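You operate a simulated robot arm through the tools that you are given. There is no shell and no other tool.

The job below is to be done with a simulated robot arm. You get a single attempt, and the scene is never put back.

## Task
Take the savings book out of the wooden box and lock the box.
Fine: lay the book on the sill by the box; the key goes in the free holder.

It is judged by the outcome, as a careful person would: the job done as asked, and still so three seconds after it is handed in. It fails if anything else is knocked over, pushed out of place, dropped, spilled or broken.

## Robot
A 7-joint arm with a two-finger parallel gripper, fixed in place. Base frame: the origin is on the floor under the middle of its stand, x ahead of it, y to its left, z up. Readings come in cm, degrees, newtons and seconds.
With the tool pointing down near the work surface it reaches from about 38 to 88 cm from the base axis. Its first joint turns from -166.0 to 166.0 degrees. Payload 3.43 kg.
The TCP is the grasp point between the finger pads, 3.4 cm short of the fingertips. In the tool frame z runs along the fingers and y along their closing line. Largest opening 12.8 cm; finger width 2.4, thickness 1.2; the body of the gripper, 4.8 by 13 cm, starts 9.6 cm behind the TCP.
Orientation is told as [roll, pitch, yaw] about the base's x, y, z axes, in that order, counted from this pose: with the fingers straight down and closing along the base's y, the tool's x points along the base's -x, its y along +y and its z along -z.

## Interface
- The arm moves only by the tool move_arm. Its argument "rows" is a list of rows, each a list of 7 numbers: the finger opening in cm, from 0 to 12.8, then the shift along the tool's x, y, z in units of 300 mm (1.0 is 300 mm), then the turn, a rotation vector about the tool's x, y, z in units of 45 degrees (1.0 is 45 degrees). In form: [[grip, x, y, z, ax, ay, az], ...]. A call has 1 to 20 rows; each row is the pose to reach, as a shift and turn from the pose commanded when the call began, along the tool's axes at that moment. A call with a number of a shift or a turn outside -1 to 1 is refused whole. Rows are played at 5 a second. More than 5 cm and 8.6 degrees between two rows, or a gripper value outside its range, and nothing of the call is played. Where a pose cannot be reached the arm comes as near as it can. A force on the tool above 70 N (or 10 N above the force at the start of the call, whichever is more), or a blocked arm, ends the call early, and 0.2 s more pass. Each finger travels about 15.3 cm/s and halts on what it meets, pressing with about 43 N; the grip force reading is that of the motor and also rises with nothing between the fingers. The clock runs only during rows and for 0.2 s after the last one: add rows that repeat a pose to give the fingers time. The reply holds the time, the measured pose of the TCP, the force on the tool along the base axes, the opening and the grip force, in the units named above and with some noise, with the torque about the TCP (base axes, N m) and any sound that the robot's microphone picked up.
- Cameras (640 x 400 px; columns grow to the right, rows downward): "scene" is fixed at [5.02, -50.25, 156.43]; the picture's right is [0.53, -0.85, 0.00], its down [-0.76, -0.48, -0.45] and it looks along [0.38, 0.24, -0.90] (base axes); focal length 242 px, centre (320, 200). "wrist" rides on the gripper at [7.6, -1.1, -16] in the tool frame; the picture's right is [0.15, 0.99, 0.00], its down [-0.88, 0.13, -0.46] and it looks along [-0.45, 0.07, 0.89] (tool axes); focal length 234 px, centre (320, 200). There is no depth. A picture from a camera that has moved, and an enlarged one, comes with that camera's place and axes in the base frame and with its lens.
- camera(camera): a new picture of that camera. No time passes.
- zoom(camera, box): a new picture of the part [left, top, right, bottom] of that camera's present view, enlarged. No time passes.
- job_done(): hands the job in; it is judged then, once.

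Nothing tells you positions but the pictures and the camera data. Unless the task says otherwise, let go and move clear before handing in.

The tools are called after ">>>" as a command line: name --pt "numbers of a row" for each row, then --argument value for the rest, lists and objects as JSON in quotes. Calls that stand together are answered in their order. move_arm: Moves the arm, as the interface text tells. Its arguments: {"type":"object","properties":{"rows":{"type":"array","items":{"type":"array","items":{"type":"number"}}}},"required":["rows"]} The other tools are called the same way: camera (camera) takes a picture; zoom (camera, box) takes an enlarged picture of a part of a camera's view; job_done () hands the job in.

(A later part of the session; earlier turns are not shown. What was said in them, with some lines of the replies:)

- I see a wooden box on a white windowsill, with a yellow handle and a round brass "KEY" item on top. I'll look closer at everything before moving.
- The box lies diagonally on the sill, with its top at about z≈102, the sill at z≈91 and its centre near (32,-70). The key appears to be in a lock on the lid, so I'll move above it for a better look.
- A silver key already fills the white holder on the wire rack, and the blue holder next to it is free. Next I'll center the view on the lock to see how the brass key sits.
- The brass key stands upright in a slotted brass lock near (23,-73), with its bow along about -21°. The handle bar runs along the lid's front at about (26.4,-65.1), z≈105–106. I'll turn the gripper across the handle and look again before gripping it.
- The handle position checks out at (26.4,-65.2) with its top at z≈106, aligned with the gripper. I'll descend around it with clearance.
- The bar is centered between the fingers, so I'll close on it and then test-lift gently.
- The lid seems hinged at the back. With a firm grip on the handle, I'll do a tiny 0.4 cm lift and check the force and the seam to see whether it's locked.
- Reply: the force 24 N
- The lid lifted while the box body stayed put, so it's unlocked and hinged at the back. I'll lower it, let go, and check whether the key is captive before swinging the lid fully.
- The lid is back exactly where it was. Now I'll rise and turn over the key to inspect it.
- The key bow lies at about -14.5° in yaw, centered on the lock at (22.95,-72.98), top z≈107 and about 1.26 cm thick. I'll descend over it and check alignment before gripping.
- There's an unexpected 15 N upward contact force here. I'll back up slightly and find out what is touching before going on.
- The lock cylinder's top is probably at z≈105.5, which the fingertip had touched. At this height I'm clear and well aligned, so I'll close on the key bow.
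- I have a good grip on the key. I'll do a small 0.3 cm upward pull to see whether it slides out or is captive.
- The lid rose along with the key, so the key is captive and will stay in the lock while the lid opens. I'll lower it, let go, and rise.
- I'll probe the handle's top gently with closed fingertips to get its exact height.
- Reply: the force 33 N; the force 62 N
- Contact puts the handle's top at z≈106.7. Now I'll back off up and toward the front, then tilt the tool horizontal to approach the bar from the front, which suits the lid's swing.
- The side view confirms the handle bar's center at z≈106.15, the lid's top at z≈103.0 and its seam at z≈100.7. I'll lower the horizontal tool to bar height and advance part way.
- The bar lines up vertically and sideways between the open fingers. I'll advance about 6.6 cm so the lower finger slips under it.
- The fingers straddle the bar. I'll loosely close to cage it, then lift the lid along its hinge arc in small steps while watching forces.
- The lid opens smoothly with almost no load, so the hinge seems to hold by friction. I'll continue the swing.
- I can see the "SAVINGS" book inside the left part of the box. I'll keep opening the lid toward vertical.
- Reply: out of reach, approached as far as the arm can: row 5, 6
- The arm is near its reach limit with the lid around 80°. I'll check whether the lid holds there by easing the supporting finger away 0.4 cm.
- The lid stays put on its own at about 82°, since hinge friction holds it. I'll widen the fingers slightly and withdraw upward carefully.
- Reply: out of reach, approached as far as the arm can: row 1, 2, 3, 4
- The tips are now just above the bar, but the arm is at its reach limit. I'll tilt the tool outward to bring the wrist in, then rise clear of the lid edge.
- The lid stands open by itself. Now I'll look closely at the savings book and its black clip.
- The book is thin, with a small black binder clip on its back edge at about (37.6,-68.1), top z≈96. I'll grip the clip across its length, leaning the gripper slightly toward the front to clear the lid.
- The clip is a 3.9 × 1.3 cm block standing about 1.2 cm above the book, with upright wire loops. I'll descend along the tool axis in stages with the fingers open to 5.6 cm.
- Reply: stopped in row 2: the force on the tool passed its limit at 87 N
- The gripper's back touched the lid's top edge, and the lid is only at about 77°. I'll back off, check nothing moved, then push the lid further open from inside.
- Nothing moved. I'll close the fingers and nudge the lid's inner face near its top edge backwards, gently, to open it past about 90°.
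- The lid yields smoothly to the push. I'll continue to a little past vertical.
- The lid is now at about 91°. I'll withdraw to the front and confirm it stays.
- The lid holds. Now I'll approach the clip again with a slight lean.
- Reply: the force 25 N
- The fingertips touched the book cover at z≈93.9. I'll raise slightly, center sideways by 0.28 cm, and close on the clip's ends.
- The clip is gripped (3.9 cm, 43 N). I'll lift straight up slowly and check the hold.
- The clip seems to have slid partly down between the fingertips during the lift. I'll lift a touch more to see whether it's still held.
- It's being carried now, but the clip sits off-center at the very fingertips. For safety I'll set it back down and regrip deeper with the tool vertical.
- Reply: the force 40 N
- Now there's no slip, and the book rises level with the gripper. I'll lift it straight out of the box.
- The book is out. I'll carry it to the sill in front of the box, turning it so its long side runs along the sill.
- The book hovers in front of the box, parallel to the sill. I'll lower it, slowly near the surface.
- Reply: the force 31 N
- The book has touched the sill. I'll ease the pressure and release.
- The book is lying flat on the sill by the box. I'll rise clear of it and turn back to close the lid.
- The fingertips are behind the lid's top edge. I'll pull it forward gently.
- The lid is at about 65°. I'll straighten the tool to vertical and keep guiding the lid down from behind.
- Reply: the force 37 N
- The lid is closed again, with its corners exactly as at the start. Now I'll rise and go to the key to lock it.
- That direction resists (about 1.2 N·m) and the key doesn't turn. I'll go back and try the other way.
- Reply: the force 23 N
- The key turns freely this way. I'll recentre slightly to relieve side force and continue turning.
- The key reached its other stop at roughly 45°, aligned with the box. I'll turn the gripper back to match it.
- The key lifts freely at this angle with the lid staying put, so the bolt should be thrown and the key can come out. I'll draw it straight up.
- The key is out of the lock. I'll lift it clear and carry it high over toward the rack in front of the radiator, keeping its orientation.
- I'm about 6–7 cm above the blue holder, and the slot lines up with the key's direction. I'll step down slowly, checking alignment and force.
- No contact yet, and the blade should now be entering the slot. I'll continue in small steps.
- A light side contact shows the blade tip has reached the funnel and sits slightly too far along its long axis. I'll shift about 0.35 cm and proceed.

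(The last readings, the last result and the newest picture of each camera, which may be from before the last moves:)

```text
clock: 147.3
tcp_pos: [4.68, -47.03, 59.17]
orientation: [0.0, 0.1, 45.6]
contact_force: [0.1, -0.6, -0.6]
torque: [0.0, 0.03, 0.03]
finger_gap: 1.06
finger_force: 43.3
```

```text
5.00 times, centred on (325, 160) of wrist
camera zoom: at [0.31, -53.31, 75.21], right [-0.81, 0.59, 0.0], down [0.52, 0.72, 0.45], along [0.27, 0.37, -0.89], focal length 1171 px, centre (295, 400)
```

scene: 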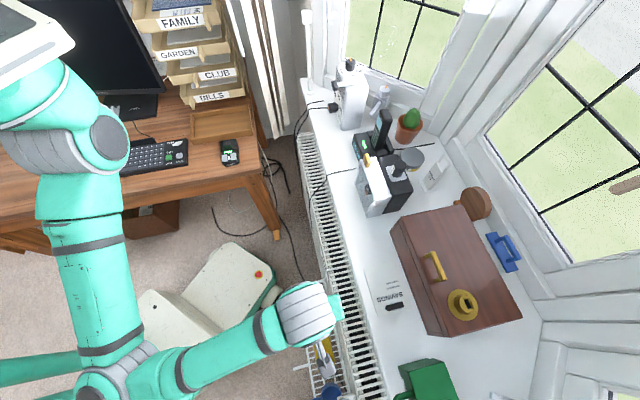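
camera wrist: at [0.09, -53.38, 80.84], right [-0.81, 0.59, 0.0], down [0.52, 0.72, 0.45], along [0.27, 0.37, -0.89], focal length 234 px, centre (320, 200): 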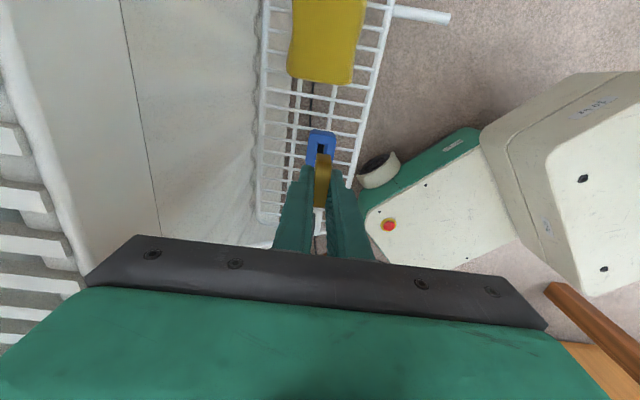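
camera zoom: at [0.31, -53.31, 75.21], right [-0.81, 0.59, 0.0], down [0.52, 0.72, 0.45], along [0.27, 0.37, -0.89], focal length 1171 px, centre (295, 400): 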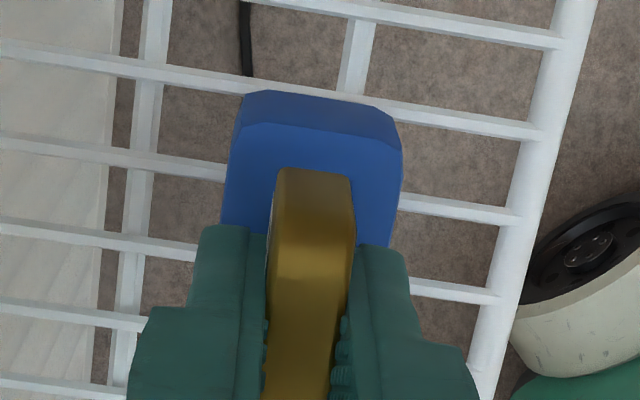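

>>> move_arm --pt "0.8 0 0 0.007 0 0 0" --pt "0.8 0 0 0.014 0 0 0" --pt "0.8 0 0 0.014 0 0 0"

>>> move_arm --pt "0.8 0 0 0.007 0 0 0" --pt "0.8 0 0 0.014 0 0 0" --pt "0.8 0 0 0.014 0 0 0"

>>> zoom --camera "wrist" --box '[290, 120, 360, 200]'

```text
clock: 148.2
tcp_pos: [4.57, -47.03, 58.77]
orientation: [-0.1, 0.1, 45.6]
contact_force: [-0.5, 0.2, -0.3]
torque: [0.01, -0.02, 0.01]
finger_gap: 1.06
finger_force: 43.2
```

```text
clock: 148.9
tcp_pos: [4.6, -47.11, 58.36]
orientation: [-0.1, 0.1, 45.7]
contact_force: [-1.0, -1.4, -0.6]
torque: [0.01, 0.03, -0.03]
finger_gap: 1.08
finger_force: 42.7
```

```text
5.00 times, centred on (325, 160) of wrist
camera zoom: at [0.23, -53.31, 74.35], right [-0.81, 0.59, 0.0], down [0.52, 0.72, 0.45], along [0.27, 0.37, -0.89], focal length 1171 px, centre (295, 400)
```

zoom: 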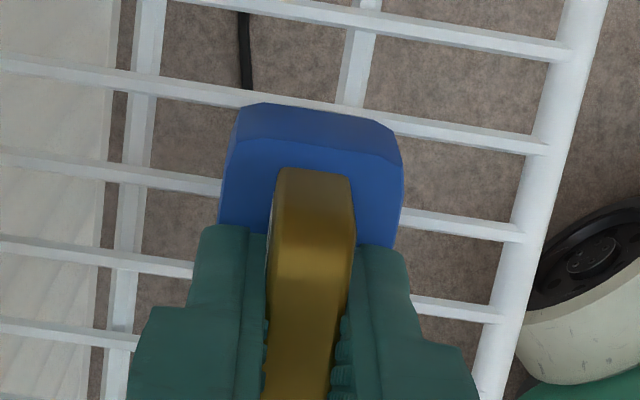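

>>> move_arm --pt "0.8 0 0 0.007 0 0 0" --pt "0.8 0 0 0.014 0 0 0" --pt "0.8 0 0 0.014 0 0 0"

>>> move_arm --pt "0.8 0 0 0.007 0 0 0" --pt "0.8 0 0 0.014 0 0 0" --pt "0.8 0 0 0.014 0 0 0"

>>> zoom --camera "wrist" --box '[290, 120, 360, 200]'

```text
clock: 149.8
tcp_pos: [4.55, -47.11, 58.02]
orientation: [0.0, 0.1, 45.7]
contact_force: [-3.6, 6.1, 32.9]
torque: [0.02, 0.22, -0.18]
finger_gap: 1.08
finger_force: 42.7
```

```text
clock: 150.3
tcp_pos: [4.54, -47.16, 57.87]
orientation: [-0.1, 0.1, 45.6]
contact_force: [-3.6, 15.9, 23.3]
torque: [0.36, 0.23, -0.18]
finger_gap: 1.04
finger_force: 42.8
stopped in row 2: the force on the tool passed its limit at 78 N (the readings are from after the stop); the commanded pose is now the measured one
```

```text
5.00 times, centred on (325, 160) of wrist
camera zoom: at [0.17, -53.43, 73.9], right [-0.81, 0.59, 0.0], down [0.52, 0.72, 0.45], along [0.27, 0.37, -0.89], focal length 1171 px, centre (295, 400)
```

zoom: 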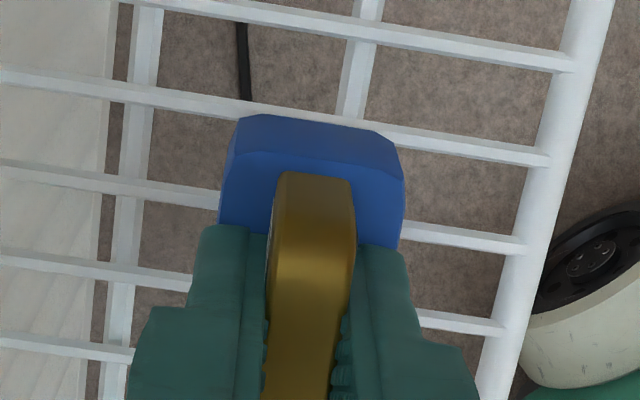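

Firm contact at TCP z≈58 matches the bow resting on the holder. I'll ease the pressure, then open the fingers.

>>> move_arm --pt "0.8 0 -0.002 -0.005 0 0 0" --pt "0.8 0 -0.003 -0.006 0 0 0" --pt "0.8 0 -0.003 -0.006 0 0 0"

>>> zoom --camera "wrist" --box '[270, 100, 390, 230]'

>>> zoom --camera "scene" --box '[270, 270, 390, 400]'

```text
clock: 151.1
tcp_pos: [4.52, -47.29, 57.98]
orientation: [0.0, 0.2, 45.5]
contact_force: [-7.1, 11.4, 3.9]
torque: [0.51, 0.33, -0.14]
finger_gap: 1.07
finger_force: 42.8
```

```text
3.08 times, centred on (330, 165) of wrist
camera zoom: at [0.16, -53.56, 73.98], right [-0.81, 0.59, 0.0], down [0.52, 0.72, 0.45], along [0.27, 0.37, -0.89], focal length 720 px, centre (289, 308)
```

zoom: 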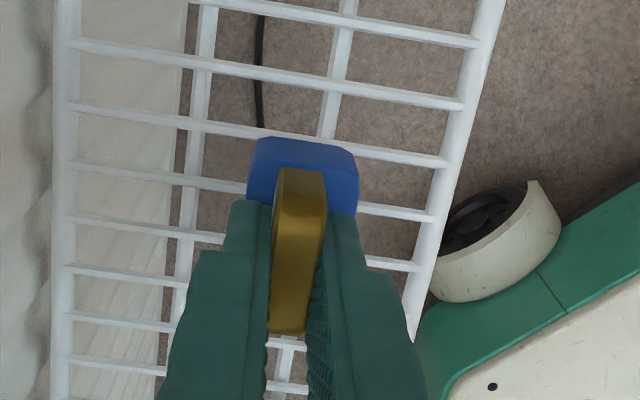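

```text
3.08 times, centred on (330, 335) of scene
camera zoom: at [5.02, -50.25, 156.43], right [0.53, -0.85, 0.0], down [-0.76, -0.48, -0.45], along [0.38, 0.24, -0.9], focal length 744 px, centre (289, -215)
```

zoom: 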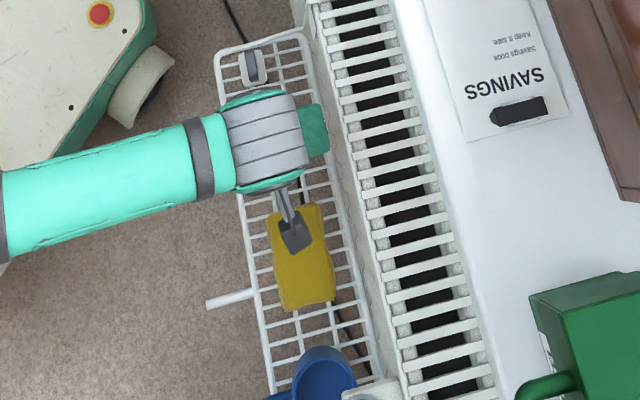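

>>> move_arm --pt "0.8 0 0.003 0 0 0 0" --pt "0.8 -0.001 0.006 0 0 0 0" --pt "0.8 -0.001 0.006 0 0 0 0"

>>> move_arm --pt "0.8 0 0 0.004 0 0 0" --pt "0.8 0 0 0.006 0 0 0" --pt "0.8 0 0 0.006 0 0 0"

```text
clock: 151.9
tcp_pos: [4.61, -47.11, 58.09]
orientation: [-0.2, 0.2, 45.6]
contact_force: [0.3, 0.0, 0.0]
torque: [-0.04, -0.01, 0.05]
finger_gap: 1.06
finger_force: 42.7
```

```text
clock: 152.7
tcp_pos: [4.61, -47.26, 57.99]
orientation: [-0.1, 0.1, 45.6]
contact_force: [2.6, 4.0, 25.4]
torque: [-0.01, -0.13, 0.03]
finger_gap: 1.1
finger_force: 43.1
```

>>> move_arm --pt "0.8 0 0 -0.003 0 0 0" --pt "0.8 0 0 -0.003 0 0 0" --pt "1.4 0 0 -0.003 0 0 0" --pt "2.2 0 0 -0.003 0 0 0" --pt "3.4 0 0 -0.003 0 0 0" --pt "3.4 0 0 -0.003 0 0 0"

>>> zoom --camera "wrist" --box '[270, 100, 390, 230]'

```text
clock: 154.1
tcp_pos: [4.53, -47.2, 57.84]
orientation: [-0.1, 0.1, 45.6]
contact_force: [-0.1, -0.8, -0.1]
torque: [0.06, 0.0, 0.02]
finger_gap: 3.41
finger_force: 0.0
```

```text
3.08 times, centred on (330, 165) of wrist
camera zoom: at [0.15, -53.39, 73.97], right [-0.81, 0.59, 0.0], down [0.52, 0.72, 0.45], along [0.27, 0.37, -0.89], focal length 720 px, centre (289, 308)
```

zoom: 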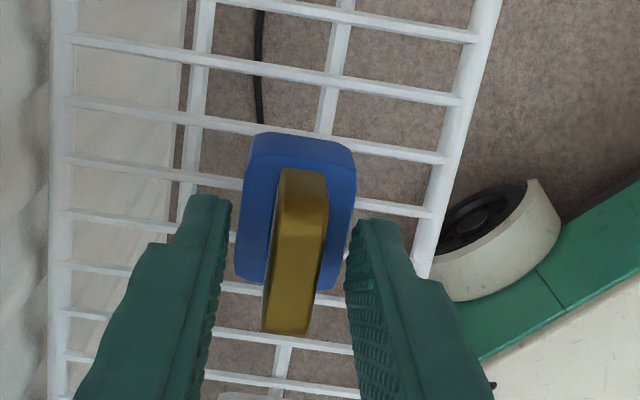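

The key stands in the blue holder by itself. I'll rise straight up and inspect.

>>> move_arm --pt "3.6 0 0 -0.05 0 0 0" --pt "3.6 0 0 -0.12 0 0 0" --pt "3.6 0 0 -0.25 0 0 0" --pt "3.6 0 0 -0.38 0 0 0" --pt "3.6 0 0 -0.4 0 0 0"

>>> zoom --camera "wrist" --box '[260, 80, 400, 220]'

>>> zoom --camera "scene" --box '[270, 270, 390, 400]'

```text
clock: 155.3
tcp_pos: [4.66, -47.09, 69.82]
orientation: [-0.1, 0.2, 45.6]
contact_force: [-0.4, 0.9, -1.2]
torque: [-0.03, -0.01, -0.06]
finger_gap: 3.6
finger_force: 0.0
```

```text
2.86 times, centred on (330, 150) of wrist
camera zoom: at [0.26, -53.34, 85.77], right [-0.81, 0.59, 0.0], down [0.52, 0.72, 0.45], along [0.27, 0.37, -0.89], focal length 669 px, centre (291, 343)
```

zoom: 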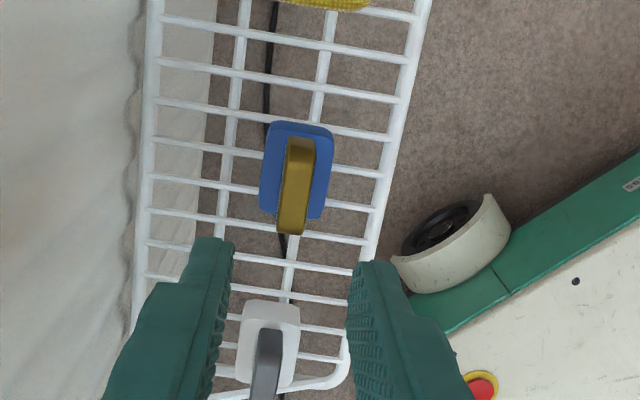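

```text
3.08 times, centred on (330, 335) of scene
camera zoom: at [5.02, -50.25, 156.43], right [0.53, -0.85, 0.0], down [-0.76, -0.48, -0.45], along [0.38, 0.24, -0.9], focal length 744 px, centre (289, -215)
```

zoom: 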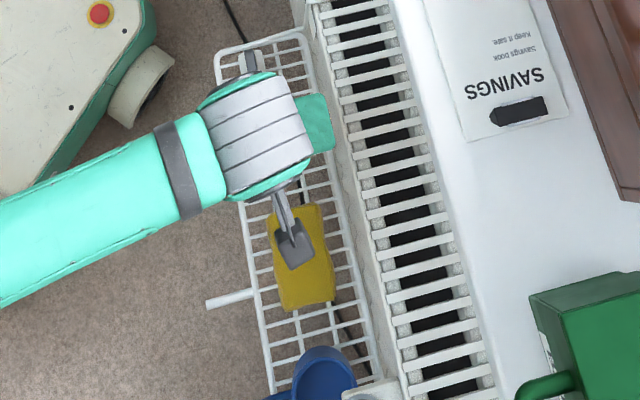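

>>> move_arm --pt "3.6 0 0 -0.14 0 0 0" --pt "3.6 0 0 -0.28 0 0 0" --pt "3.6 0 0 -0.42 0 0 0" --pt "3.6 0 0 -0.56 0 0 0" --pt "3.6 0 0 -0.7 0 0 0" --pt "3.6 0 0 -0.84 0 0 0" --pt "3.6 0 0 -0.98 0 0 0"

>>> move_arm --pt "3.6 0 0 -0.14 0 0 0" --pt "3.6 0 -0.1 -0.28 0 0 0" --pt "3.6 0.02 -0.22 -0.4 0 0 0" --pt "3.6 0.05 -0.36 -0.5 0 0 0" --pt "3.6 0.08 -0.5 -0.6 0 0 0" --pt "3.6 0.08 -0.5 -0.6 0 0 0"

>>> camera --camera "scene"

>>> camera --camera "wrist"

```text
clock: 156.9
tcp_pos: [4.42, -46.93, 99.39]
orientation: [-0.1, 0.2, 45.6]
contact_force: [-0.3, 0.0, 0.3]
torque: [-0.01, 0.0, -0.04]
finger_gap: 3.59
finger_force: 0.0
```

```text
refused: row 2 steps farther than a row can; nothing moved
```

```text
taken
```

scene: 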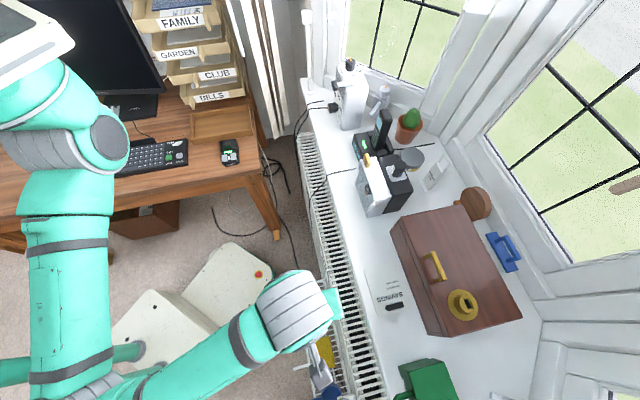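

```text
taken
camera wrist: at [-0.01, -53.11, 115.45], right [-0.81, 0.59, 0.0], down [0.52, 0.72, 0.45], along [0.27, 0.37, -0.89], focal length 234 px, centre (320, 200)
```

wrist: 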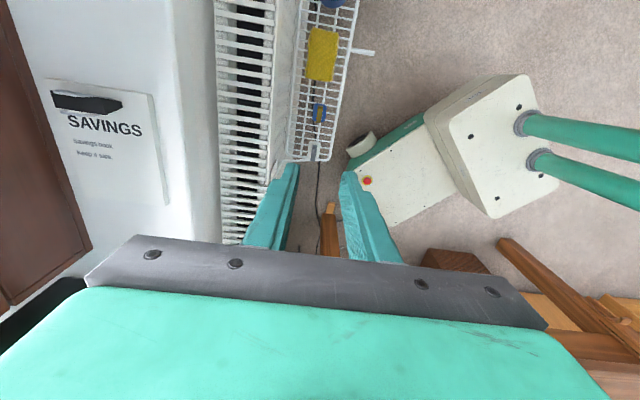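

Key placed. To verify the box is really locked, I'll go to the handle and give it a gentle tug.

>>> move_arm --pt "3.6 0 0 -0.14 0 0 0" --pt "3.6 0 0 -0.28 0 0 0" --pt "3.6 0 0 -0.42 0 0 0" --pt "3.6 0 0 -0.56 0 0 0" --pt "3.6 0 0 -0.68 0 0 0"

>>> move_arm --pt "3.6 -0.012 -0.14 0 0 0 0" --pt "3.6 -0.025 -0.28 0 0 0 0" --pt "3.6 -0.038 -0.42 0 0 0 0" --pt "3.6 -0.05 -0.56 0 0 0 0" --pt "3.6 -0.063 -0.7 0 0 0 0" --pt "3.6 -0.075 -0.84 0 0 0 0" --pt "3.6 -0.087 -0.94 0 0 0 0" --pt "3.6 -0.087 -0.94 0 0 0 0"

>>> zoom --camera "wrist" --box '[240, 100, 400, 230]'

>>> zoom --camera "scene" --box '[270, 270, 390, 400]'

```text
clock: 158.1
tcp_pos: [4.6, -46.98, 119.76]
orientation: [-0.1, 0.1, 45.6]
contact_force: [0.3, 0.4, -0.4]
torque: [0.01, -0.01, -0.01]
finger_gap: 3.59
finger_force: 0.0
```

```text
clock: 159.9
tcp_pos: [26.72, -64.87, 119.72]
orientation: [-0.2, 0.1, 45.6]
contact_force: [-0.8, 0.8, -0.1]
torque: [-0.02, -0.04, 0.0]
finger_gap: 3.61
finger_force: 0.1
```

```text
3.08 times, centred on (320, 165) of wrist
camera zoom: at [22.27, -71.11, 135.68], right [-0.81, 0.59, 0.0], down [0.52, 0.72, 0.45], along [0.27, 0.37, -0.89], focal length 720 px, centre (320, 308)
```

zoom: 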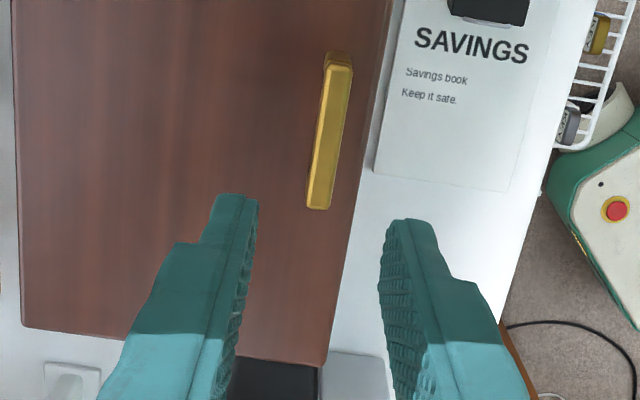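

```text
3.08 times, centred on (330, 335) of scene
camera zoom: at [5.02, -50.25, 156.43], right [0.53, -0.85, 0.0], down [-0.76, -0.48, -0.45], along [0.38, 0.24, -0.9], focal length 744 px, centre (289, -215)
```

zoom: 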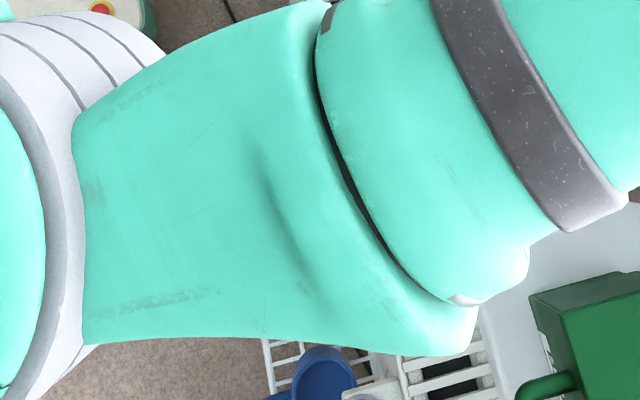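

>>> move_arm --pt "3.8 0.008 0.008 0.12 0 0 0" --pt "3.8 0.01 0.01 0.24 0 0 0" --pt "3.8 0.01 0.01 0.34 0 0 0" --pt "3.8 0.01 0.01 0.4 0 0 0" --pt "3.8 0.01 0.01 0.434 0 0 0" --pt "3.8 0.01 0.01 0.434 0 0 0"

>>> zoom --camera "wrist" --box '[240, 110, 400, 240]'

```text
clock: 161.3
tcp_pos: [26.12, -64.94, 106.73]
orientation: [-0.1, 0.3, 45.5]
contact_force: [0.3, -0.2, 0.0]
torque: [-0.04, -0.02, -0.03]
finger_gap: 3.79
finger_force: 0.1
```

```text
3.08 times, centred on (320, 175) of wrist
camera zoom: at [21.7, -71.19, 122.7], right [-0.81, 0.59, 0.0], down [0.52, 0.72, 0.45], along [0.27, 0.37, -0.89], focal length 720 px, centre (320, 277)
```

zoom: 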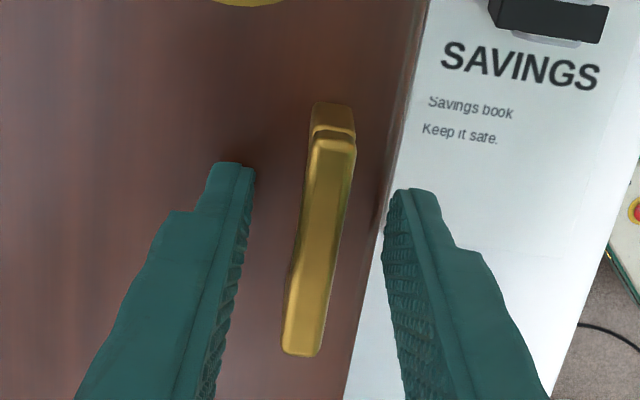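

>>> move_arm --pt "2.4 0 0 0 0 0 0" --pt "1.2 0 0 0 0 0 0" --pt "0.6 0 0 0 0 0 0" --pt "0.6 0 0 0 0 0 0" --pt "0.6 0 0 0 0 0 0"

>>> zoom --camera "scene" --box '[380, 200, 460, 260]'

```text
clock: 162.5
tcp_pos: [26.16, -65.08, 106.64]
orientation: [-0.1, 0.1, 45.6]
contact_force: [6.8, -8.4, 0.1]
torque: [-0.06, 0.06, -0.13]
finger_gap: 1.23
finger_force: 5.3
```

```text
6.67 times, centred on (420, 230) of scene
camera zoom: at [5.02, -50.25, 156.43], right [0.53, -0.85, 0.0], down [-0.76, -0.48, -0.45], along [0.38, 0.24, -0.9], focal length 1611 px, centre (-347, 0)
```

zoom: 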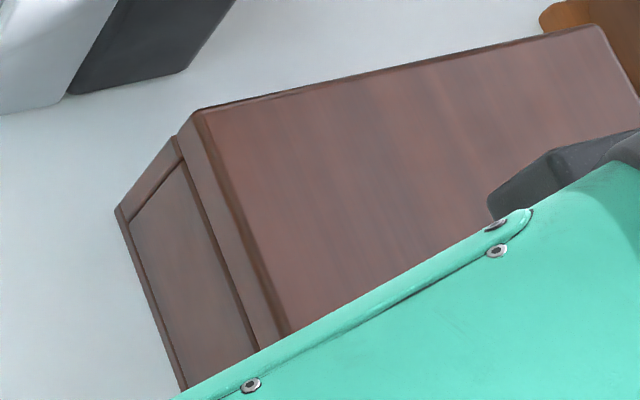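

>>> move_arm --pt "0.5 0 -0.003 0 0 0 0" --pt "0.5 0 -0.004 0 0 0 0" --pt "0.5 0 -0.004 0 0 0 0"

>>> move_arm --pt "0.5 0 -0.004 -0.004 0 0 0" --pt "0.5 0 -0.004 -0.008 0 0 0" --pt "0.5 0 -0.004 -0.008 0 0 0"

>>> zoom --camera "scene" --box '[380, 200, 460, 260]'

```text
clock: 163.3
tcp_pos: [26.19, -64.96, 106.79]
orientation: [-0.1, 0.1, 45.6]
contact_force: [5.1, -4.2, -3.0]
torque: [0.12, 0.16, -1.09]
finger_gap: 1.06
finger_force: 44.3
```

```text
clock: 164.1
tcp_pos: [26.1, -65.08, 106.81]
orientation: [0.1, 0.1, 45.7]
contact_force: [-2.0, 5.3, -22.0]
torque: [0.08, 0.67, -1.05]
finger_gap: 1.06
finger_force: 44.5
```

```text
6.67 times, centred on (420, 230) of scene
camera zoom: at [5.02, -50.25, 156.43], right [0.53, -0.85, 0.0], down [-0.76, -0.48, -0.45], along [0.38, 0.24, -0.9], focal length 1611 px, centre (-347, 0)
```

zoom: 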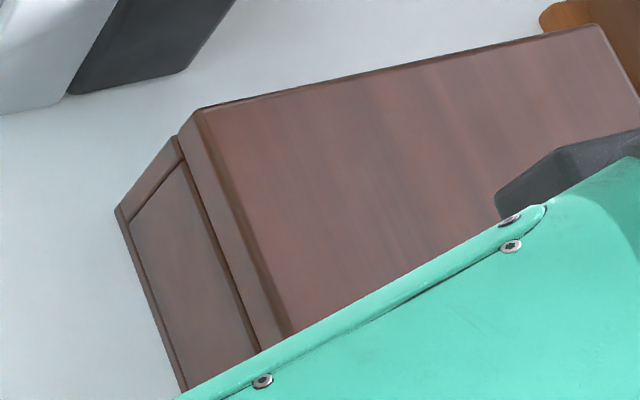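

>>> move_arm --pt "0.5 0 0 -0.003 0 0 0" --pt "0.5 0 0 -0.005 0 0 0" --pt "0.5 0 0 -0.005 0 0 0"

>>> zoom --camera "scene" --box '[380, 200, 460, 260]'

```text
clock: 164.9
tcp_pos: [26.15, -65.09, 106.88]
orientation: [0.1, 0.0, 45.6]
contact_force: [-11.1, 15.1, -41.2]
torque: [0.55, 0.23, -1.1]
finger_gap: 1.07
finger_force: 43.8
```

```text
6.67 times, centred on (420, 230) of scene
camera zoom: at [5.02, -50.25, 156.43], right [0.53, -0.85, 0.0], down [-0.76, -0.48, -0.45], along [0.38, 0.24, -0.9], focal length 1611 px, centre (-347, 0)
```

zoom: 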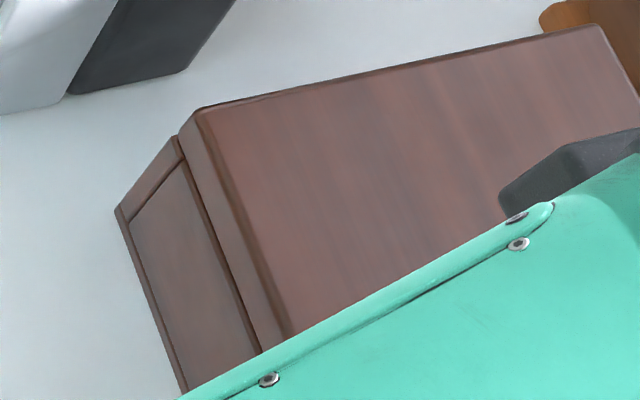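

At 41 N the lid doesn't budge, so the box is locked. I'll release the tension, let go, and move clear.

>>> move_arm --pt "0.5 0 0.002 0.005 0 0 0" --pt "0.5 0 0.004 0.01 0 0 0" --pt "0.5 0 0.005 0.013 0 0 0" --pt "0.5 0 0.005 0.013 0 0 0"

>>> move_arm --pt "1.6 0 0 0 0 0 0" --pt "3.0 0 0 0 0 0 0" --pt "3.8 0 0 0 0 0 0" --pt "3.8 0 0 -0.1 0 0 0" --pt "3.8 0 0 -0.25 0 0 0" --pt "3.8 0 0 -0.4 0 0 0" --pt "3.8 0 0 -0.55 0 0 0" --pt "3.8 0 0 -0.65 0 0 0"

>>> camera --camera "wrist"

>>> camera --camera "scene"

```text
clock: 165.9
tcp_pos: [26.13, -65.09, 106.93]
orientation: [-0.2, 0.1, 45.6]
contact_force: [-0.1, -1.1, -1.5]
torque: [0.41, -0.06, -1.06]
finger_gap: 1.06
finger_force: 44.5
```

```text
clock: 167.7
tcp_pos: [26.04, -65.13, 126.3]
orientation: [-0.1, 0.1, 45.6]
contact_force: [0.2, -0.4, -0.5]
torque: [0.03, -0.02, 0.0]
finger_gap: 3.81
finger_force: 0.1
```

```text
taken
camera wrist: at [21.71, -71.22, 142.34], right [-0.81, 0.59, 0.0], down [0.52, 0.72, 0.45], along [0.27, 0.37, -0.89], focal length 234 px, centre (320, 200)
```

wrist: 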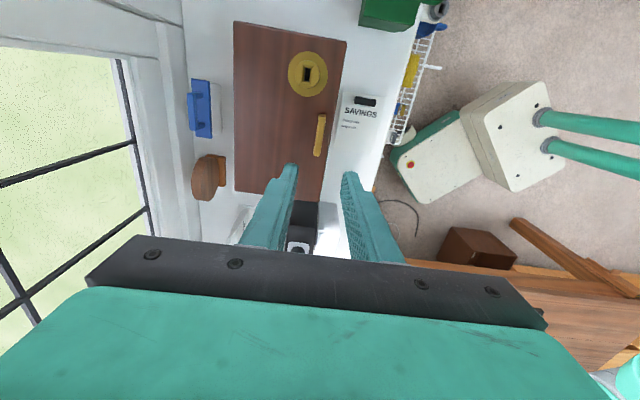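

```text
taken
```

scene: 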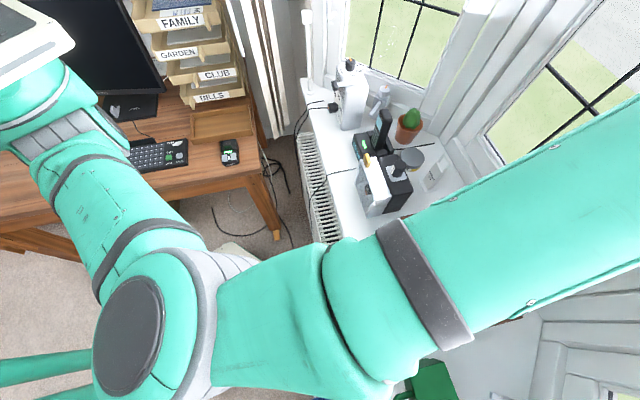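

>>> move_arm --pt "3.8 -0.08 0.1 -0.05 0 0 0.12" --pt "3.8 -0.16 0.2 -0.1 0 0 0.25" --pt "3.8 -0.25 0.3 -0.12 0 0 0.38" --pt "3.8 -0.34 0.4 -0.12 0 0 0.51" --pt "3.8 -0.43 0.5 -0.12 0 0 0.64" --pt "3.8 -0.52 0.6 -0.12 0 0 0.78" --pt "3.8 -0.58 0.7 -0.12 0 0 0.9" --pt "3.8 -0.608 0.736 -0.12 0 0 1.0" --pt "3.8 -0.608 0.736 -0.12 0 0 1.0"

>>> camera --camera "scene"

>>> camera --camera "wrist"

>>> zoom --camera "scene" --box '[270, 270, 390, 400]'

>>> zoom --camera "scene" --box '[360, 180, 540, 340]'

```text
clock: 169.7
tcp_pos: [23.21, -36.4, 129.73]
orientation: [-0.1, 0.0, 0.5]
contact_force: [-0.3, 0.1, 1.0]
torque: [0.0, 0.02, -0.03]
finger_gap: 3.8
finger_force: 0.1
```

```text
taken
```

scene: 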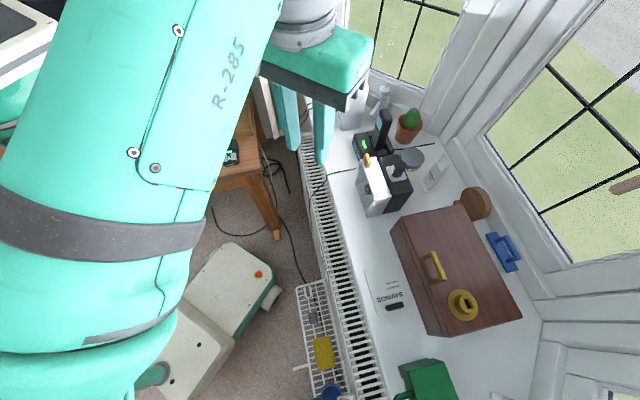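

```text
taken
camera wrist: at [15.79, -37.53, 145.77], right [-0.16, 0.99, 0.0], down [0.88, 0.14, 0.45], along [0.45, 0.07, -0.89], focal length 234 px, centre (320, 200)
```

wrist: 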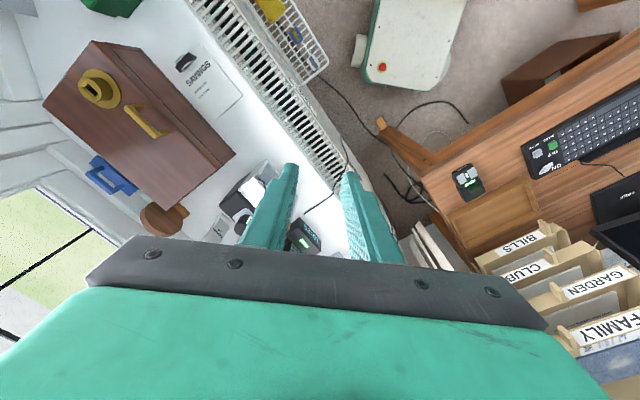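

```text
3.08 times, centred on (330, 335) of scene
camera zoom: at [5.02, -50.25, 156.43], right [0.53, -0.85, 0.0], down [-0.76, -0.48, -0.45], along [0.38, 0.24, -0.9], focal length 744 px, centre (289, -215)
```

zoom: 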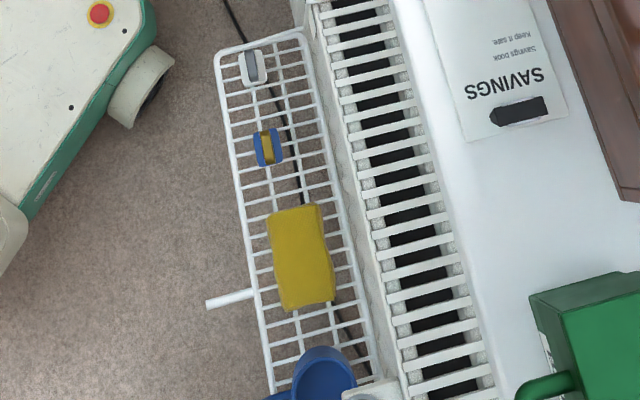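

```text
2.50 times, centred on (450, 260) of scene
camera zoom: at [5.02, -50.25, 156.43], right [0.53, -0.85, 0.0], down [-0.76, -0.48, -0.45], along [0.38, 0.24, -0.9], focal length 604 px, centre (-5, 50)
```

zoom: 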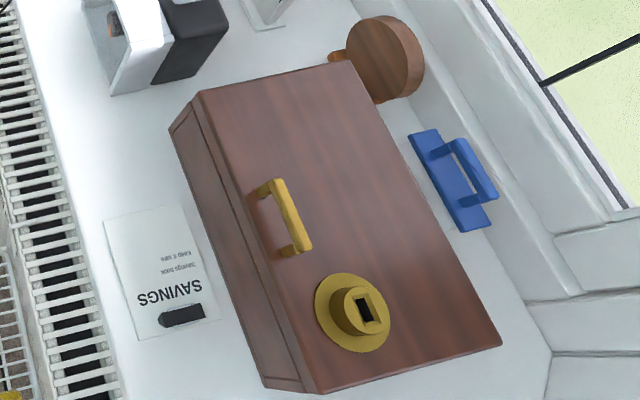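

>>> zoom --camera "scene" --box '[300, 280, 340, 330]'

>>> zoom --camera "wrist" --box '[240, 0, 340, 90]'

>>> zoom --camera "wrist" --box '[40, 40, 260, 240]'

```text
8.00 times, centred on (320, 305) of scene
camera zoom: at [5.02, -50.25, 156.43], right [0.53, -0.85, 0.0], down [-0.76, -0.48, -0.45], along [0.38, 0.24, -0.9], focal length 1933 px, centre (320, -640)
```

zoom: 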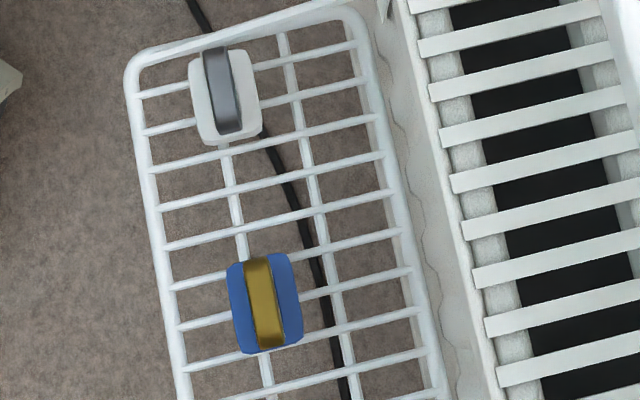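

```text
4.44 times, centred on (290, 45) of wrist
camera zoom: at [15.79, -37.53, 145.77], right [-0.16, 0.99, 0.0], down [0.88, 0.14, 0.45], along [0.45, 0.07, -0.89], focal length 1041 px, centre (453, 889)
```

zoom: 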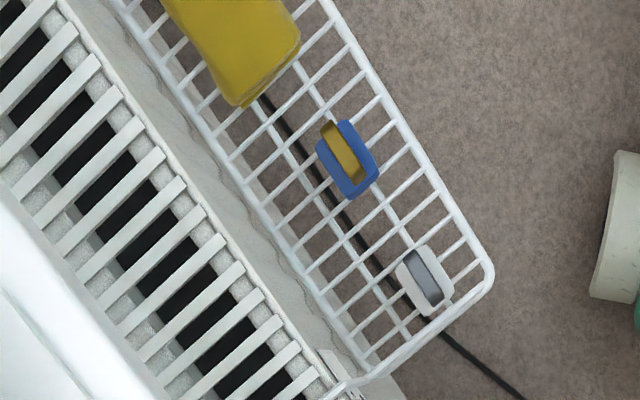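

```text
2.00 times, centred on (150, 140) of wrist
camera zoom: at [15.79, -37.53, 145.77], right [-0.16, 0.99, 0.0], down [0.88, 0.14, 0.45], along [0.45, 0.07, -0.89], focal length 468 px, centre (660, 320)
```

zoom: 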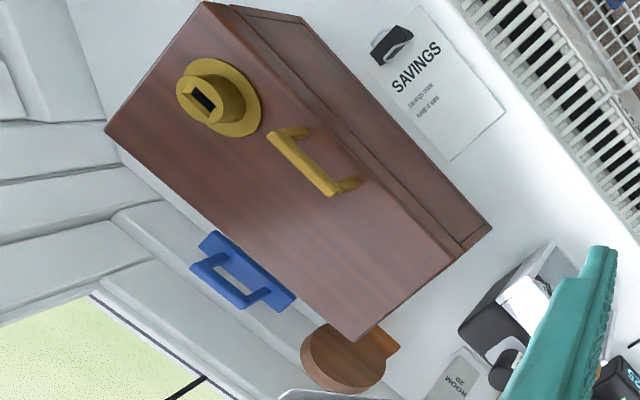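

The savings book lies on the sill in front of the box, and the lid is shut and held against a 41 N tug. The brass key stands in the blue holder, the arm is clear, and nothing else looks out of place, so I'm handing the job in.

>>> job_done

```text
The job is handed in.
```

The job is handed in: the savings book is out of the box and the box is locked. I don't have the judge's result.

- **Book:** it lies flat on the sill just in front of the box.
- **Lock:** the lid is closed and the key was turned to its stop. Afterwards I tugged the handle with about 41 N and the lid did not move.
- **Key:** the brass key stands in the blue holder on the wire rack. The silver key in the white holder next to it was not touched.

In the final pictures everything else looked where it started. There were two contacts above the force limit on the way, both with no visible effect. The gripper bumped the open lid's top edge at 87 N, and I pressed the key into its holder at 78 N. The arm is back near its starting position, clear of everything.
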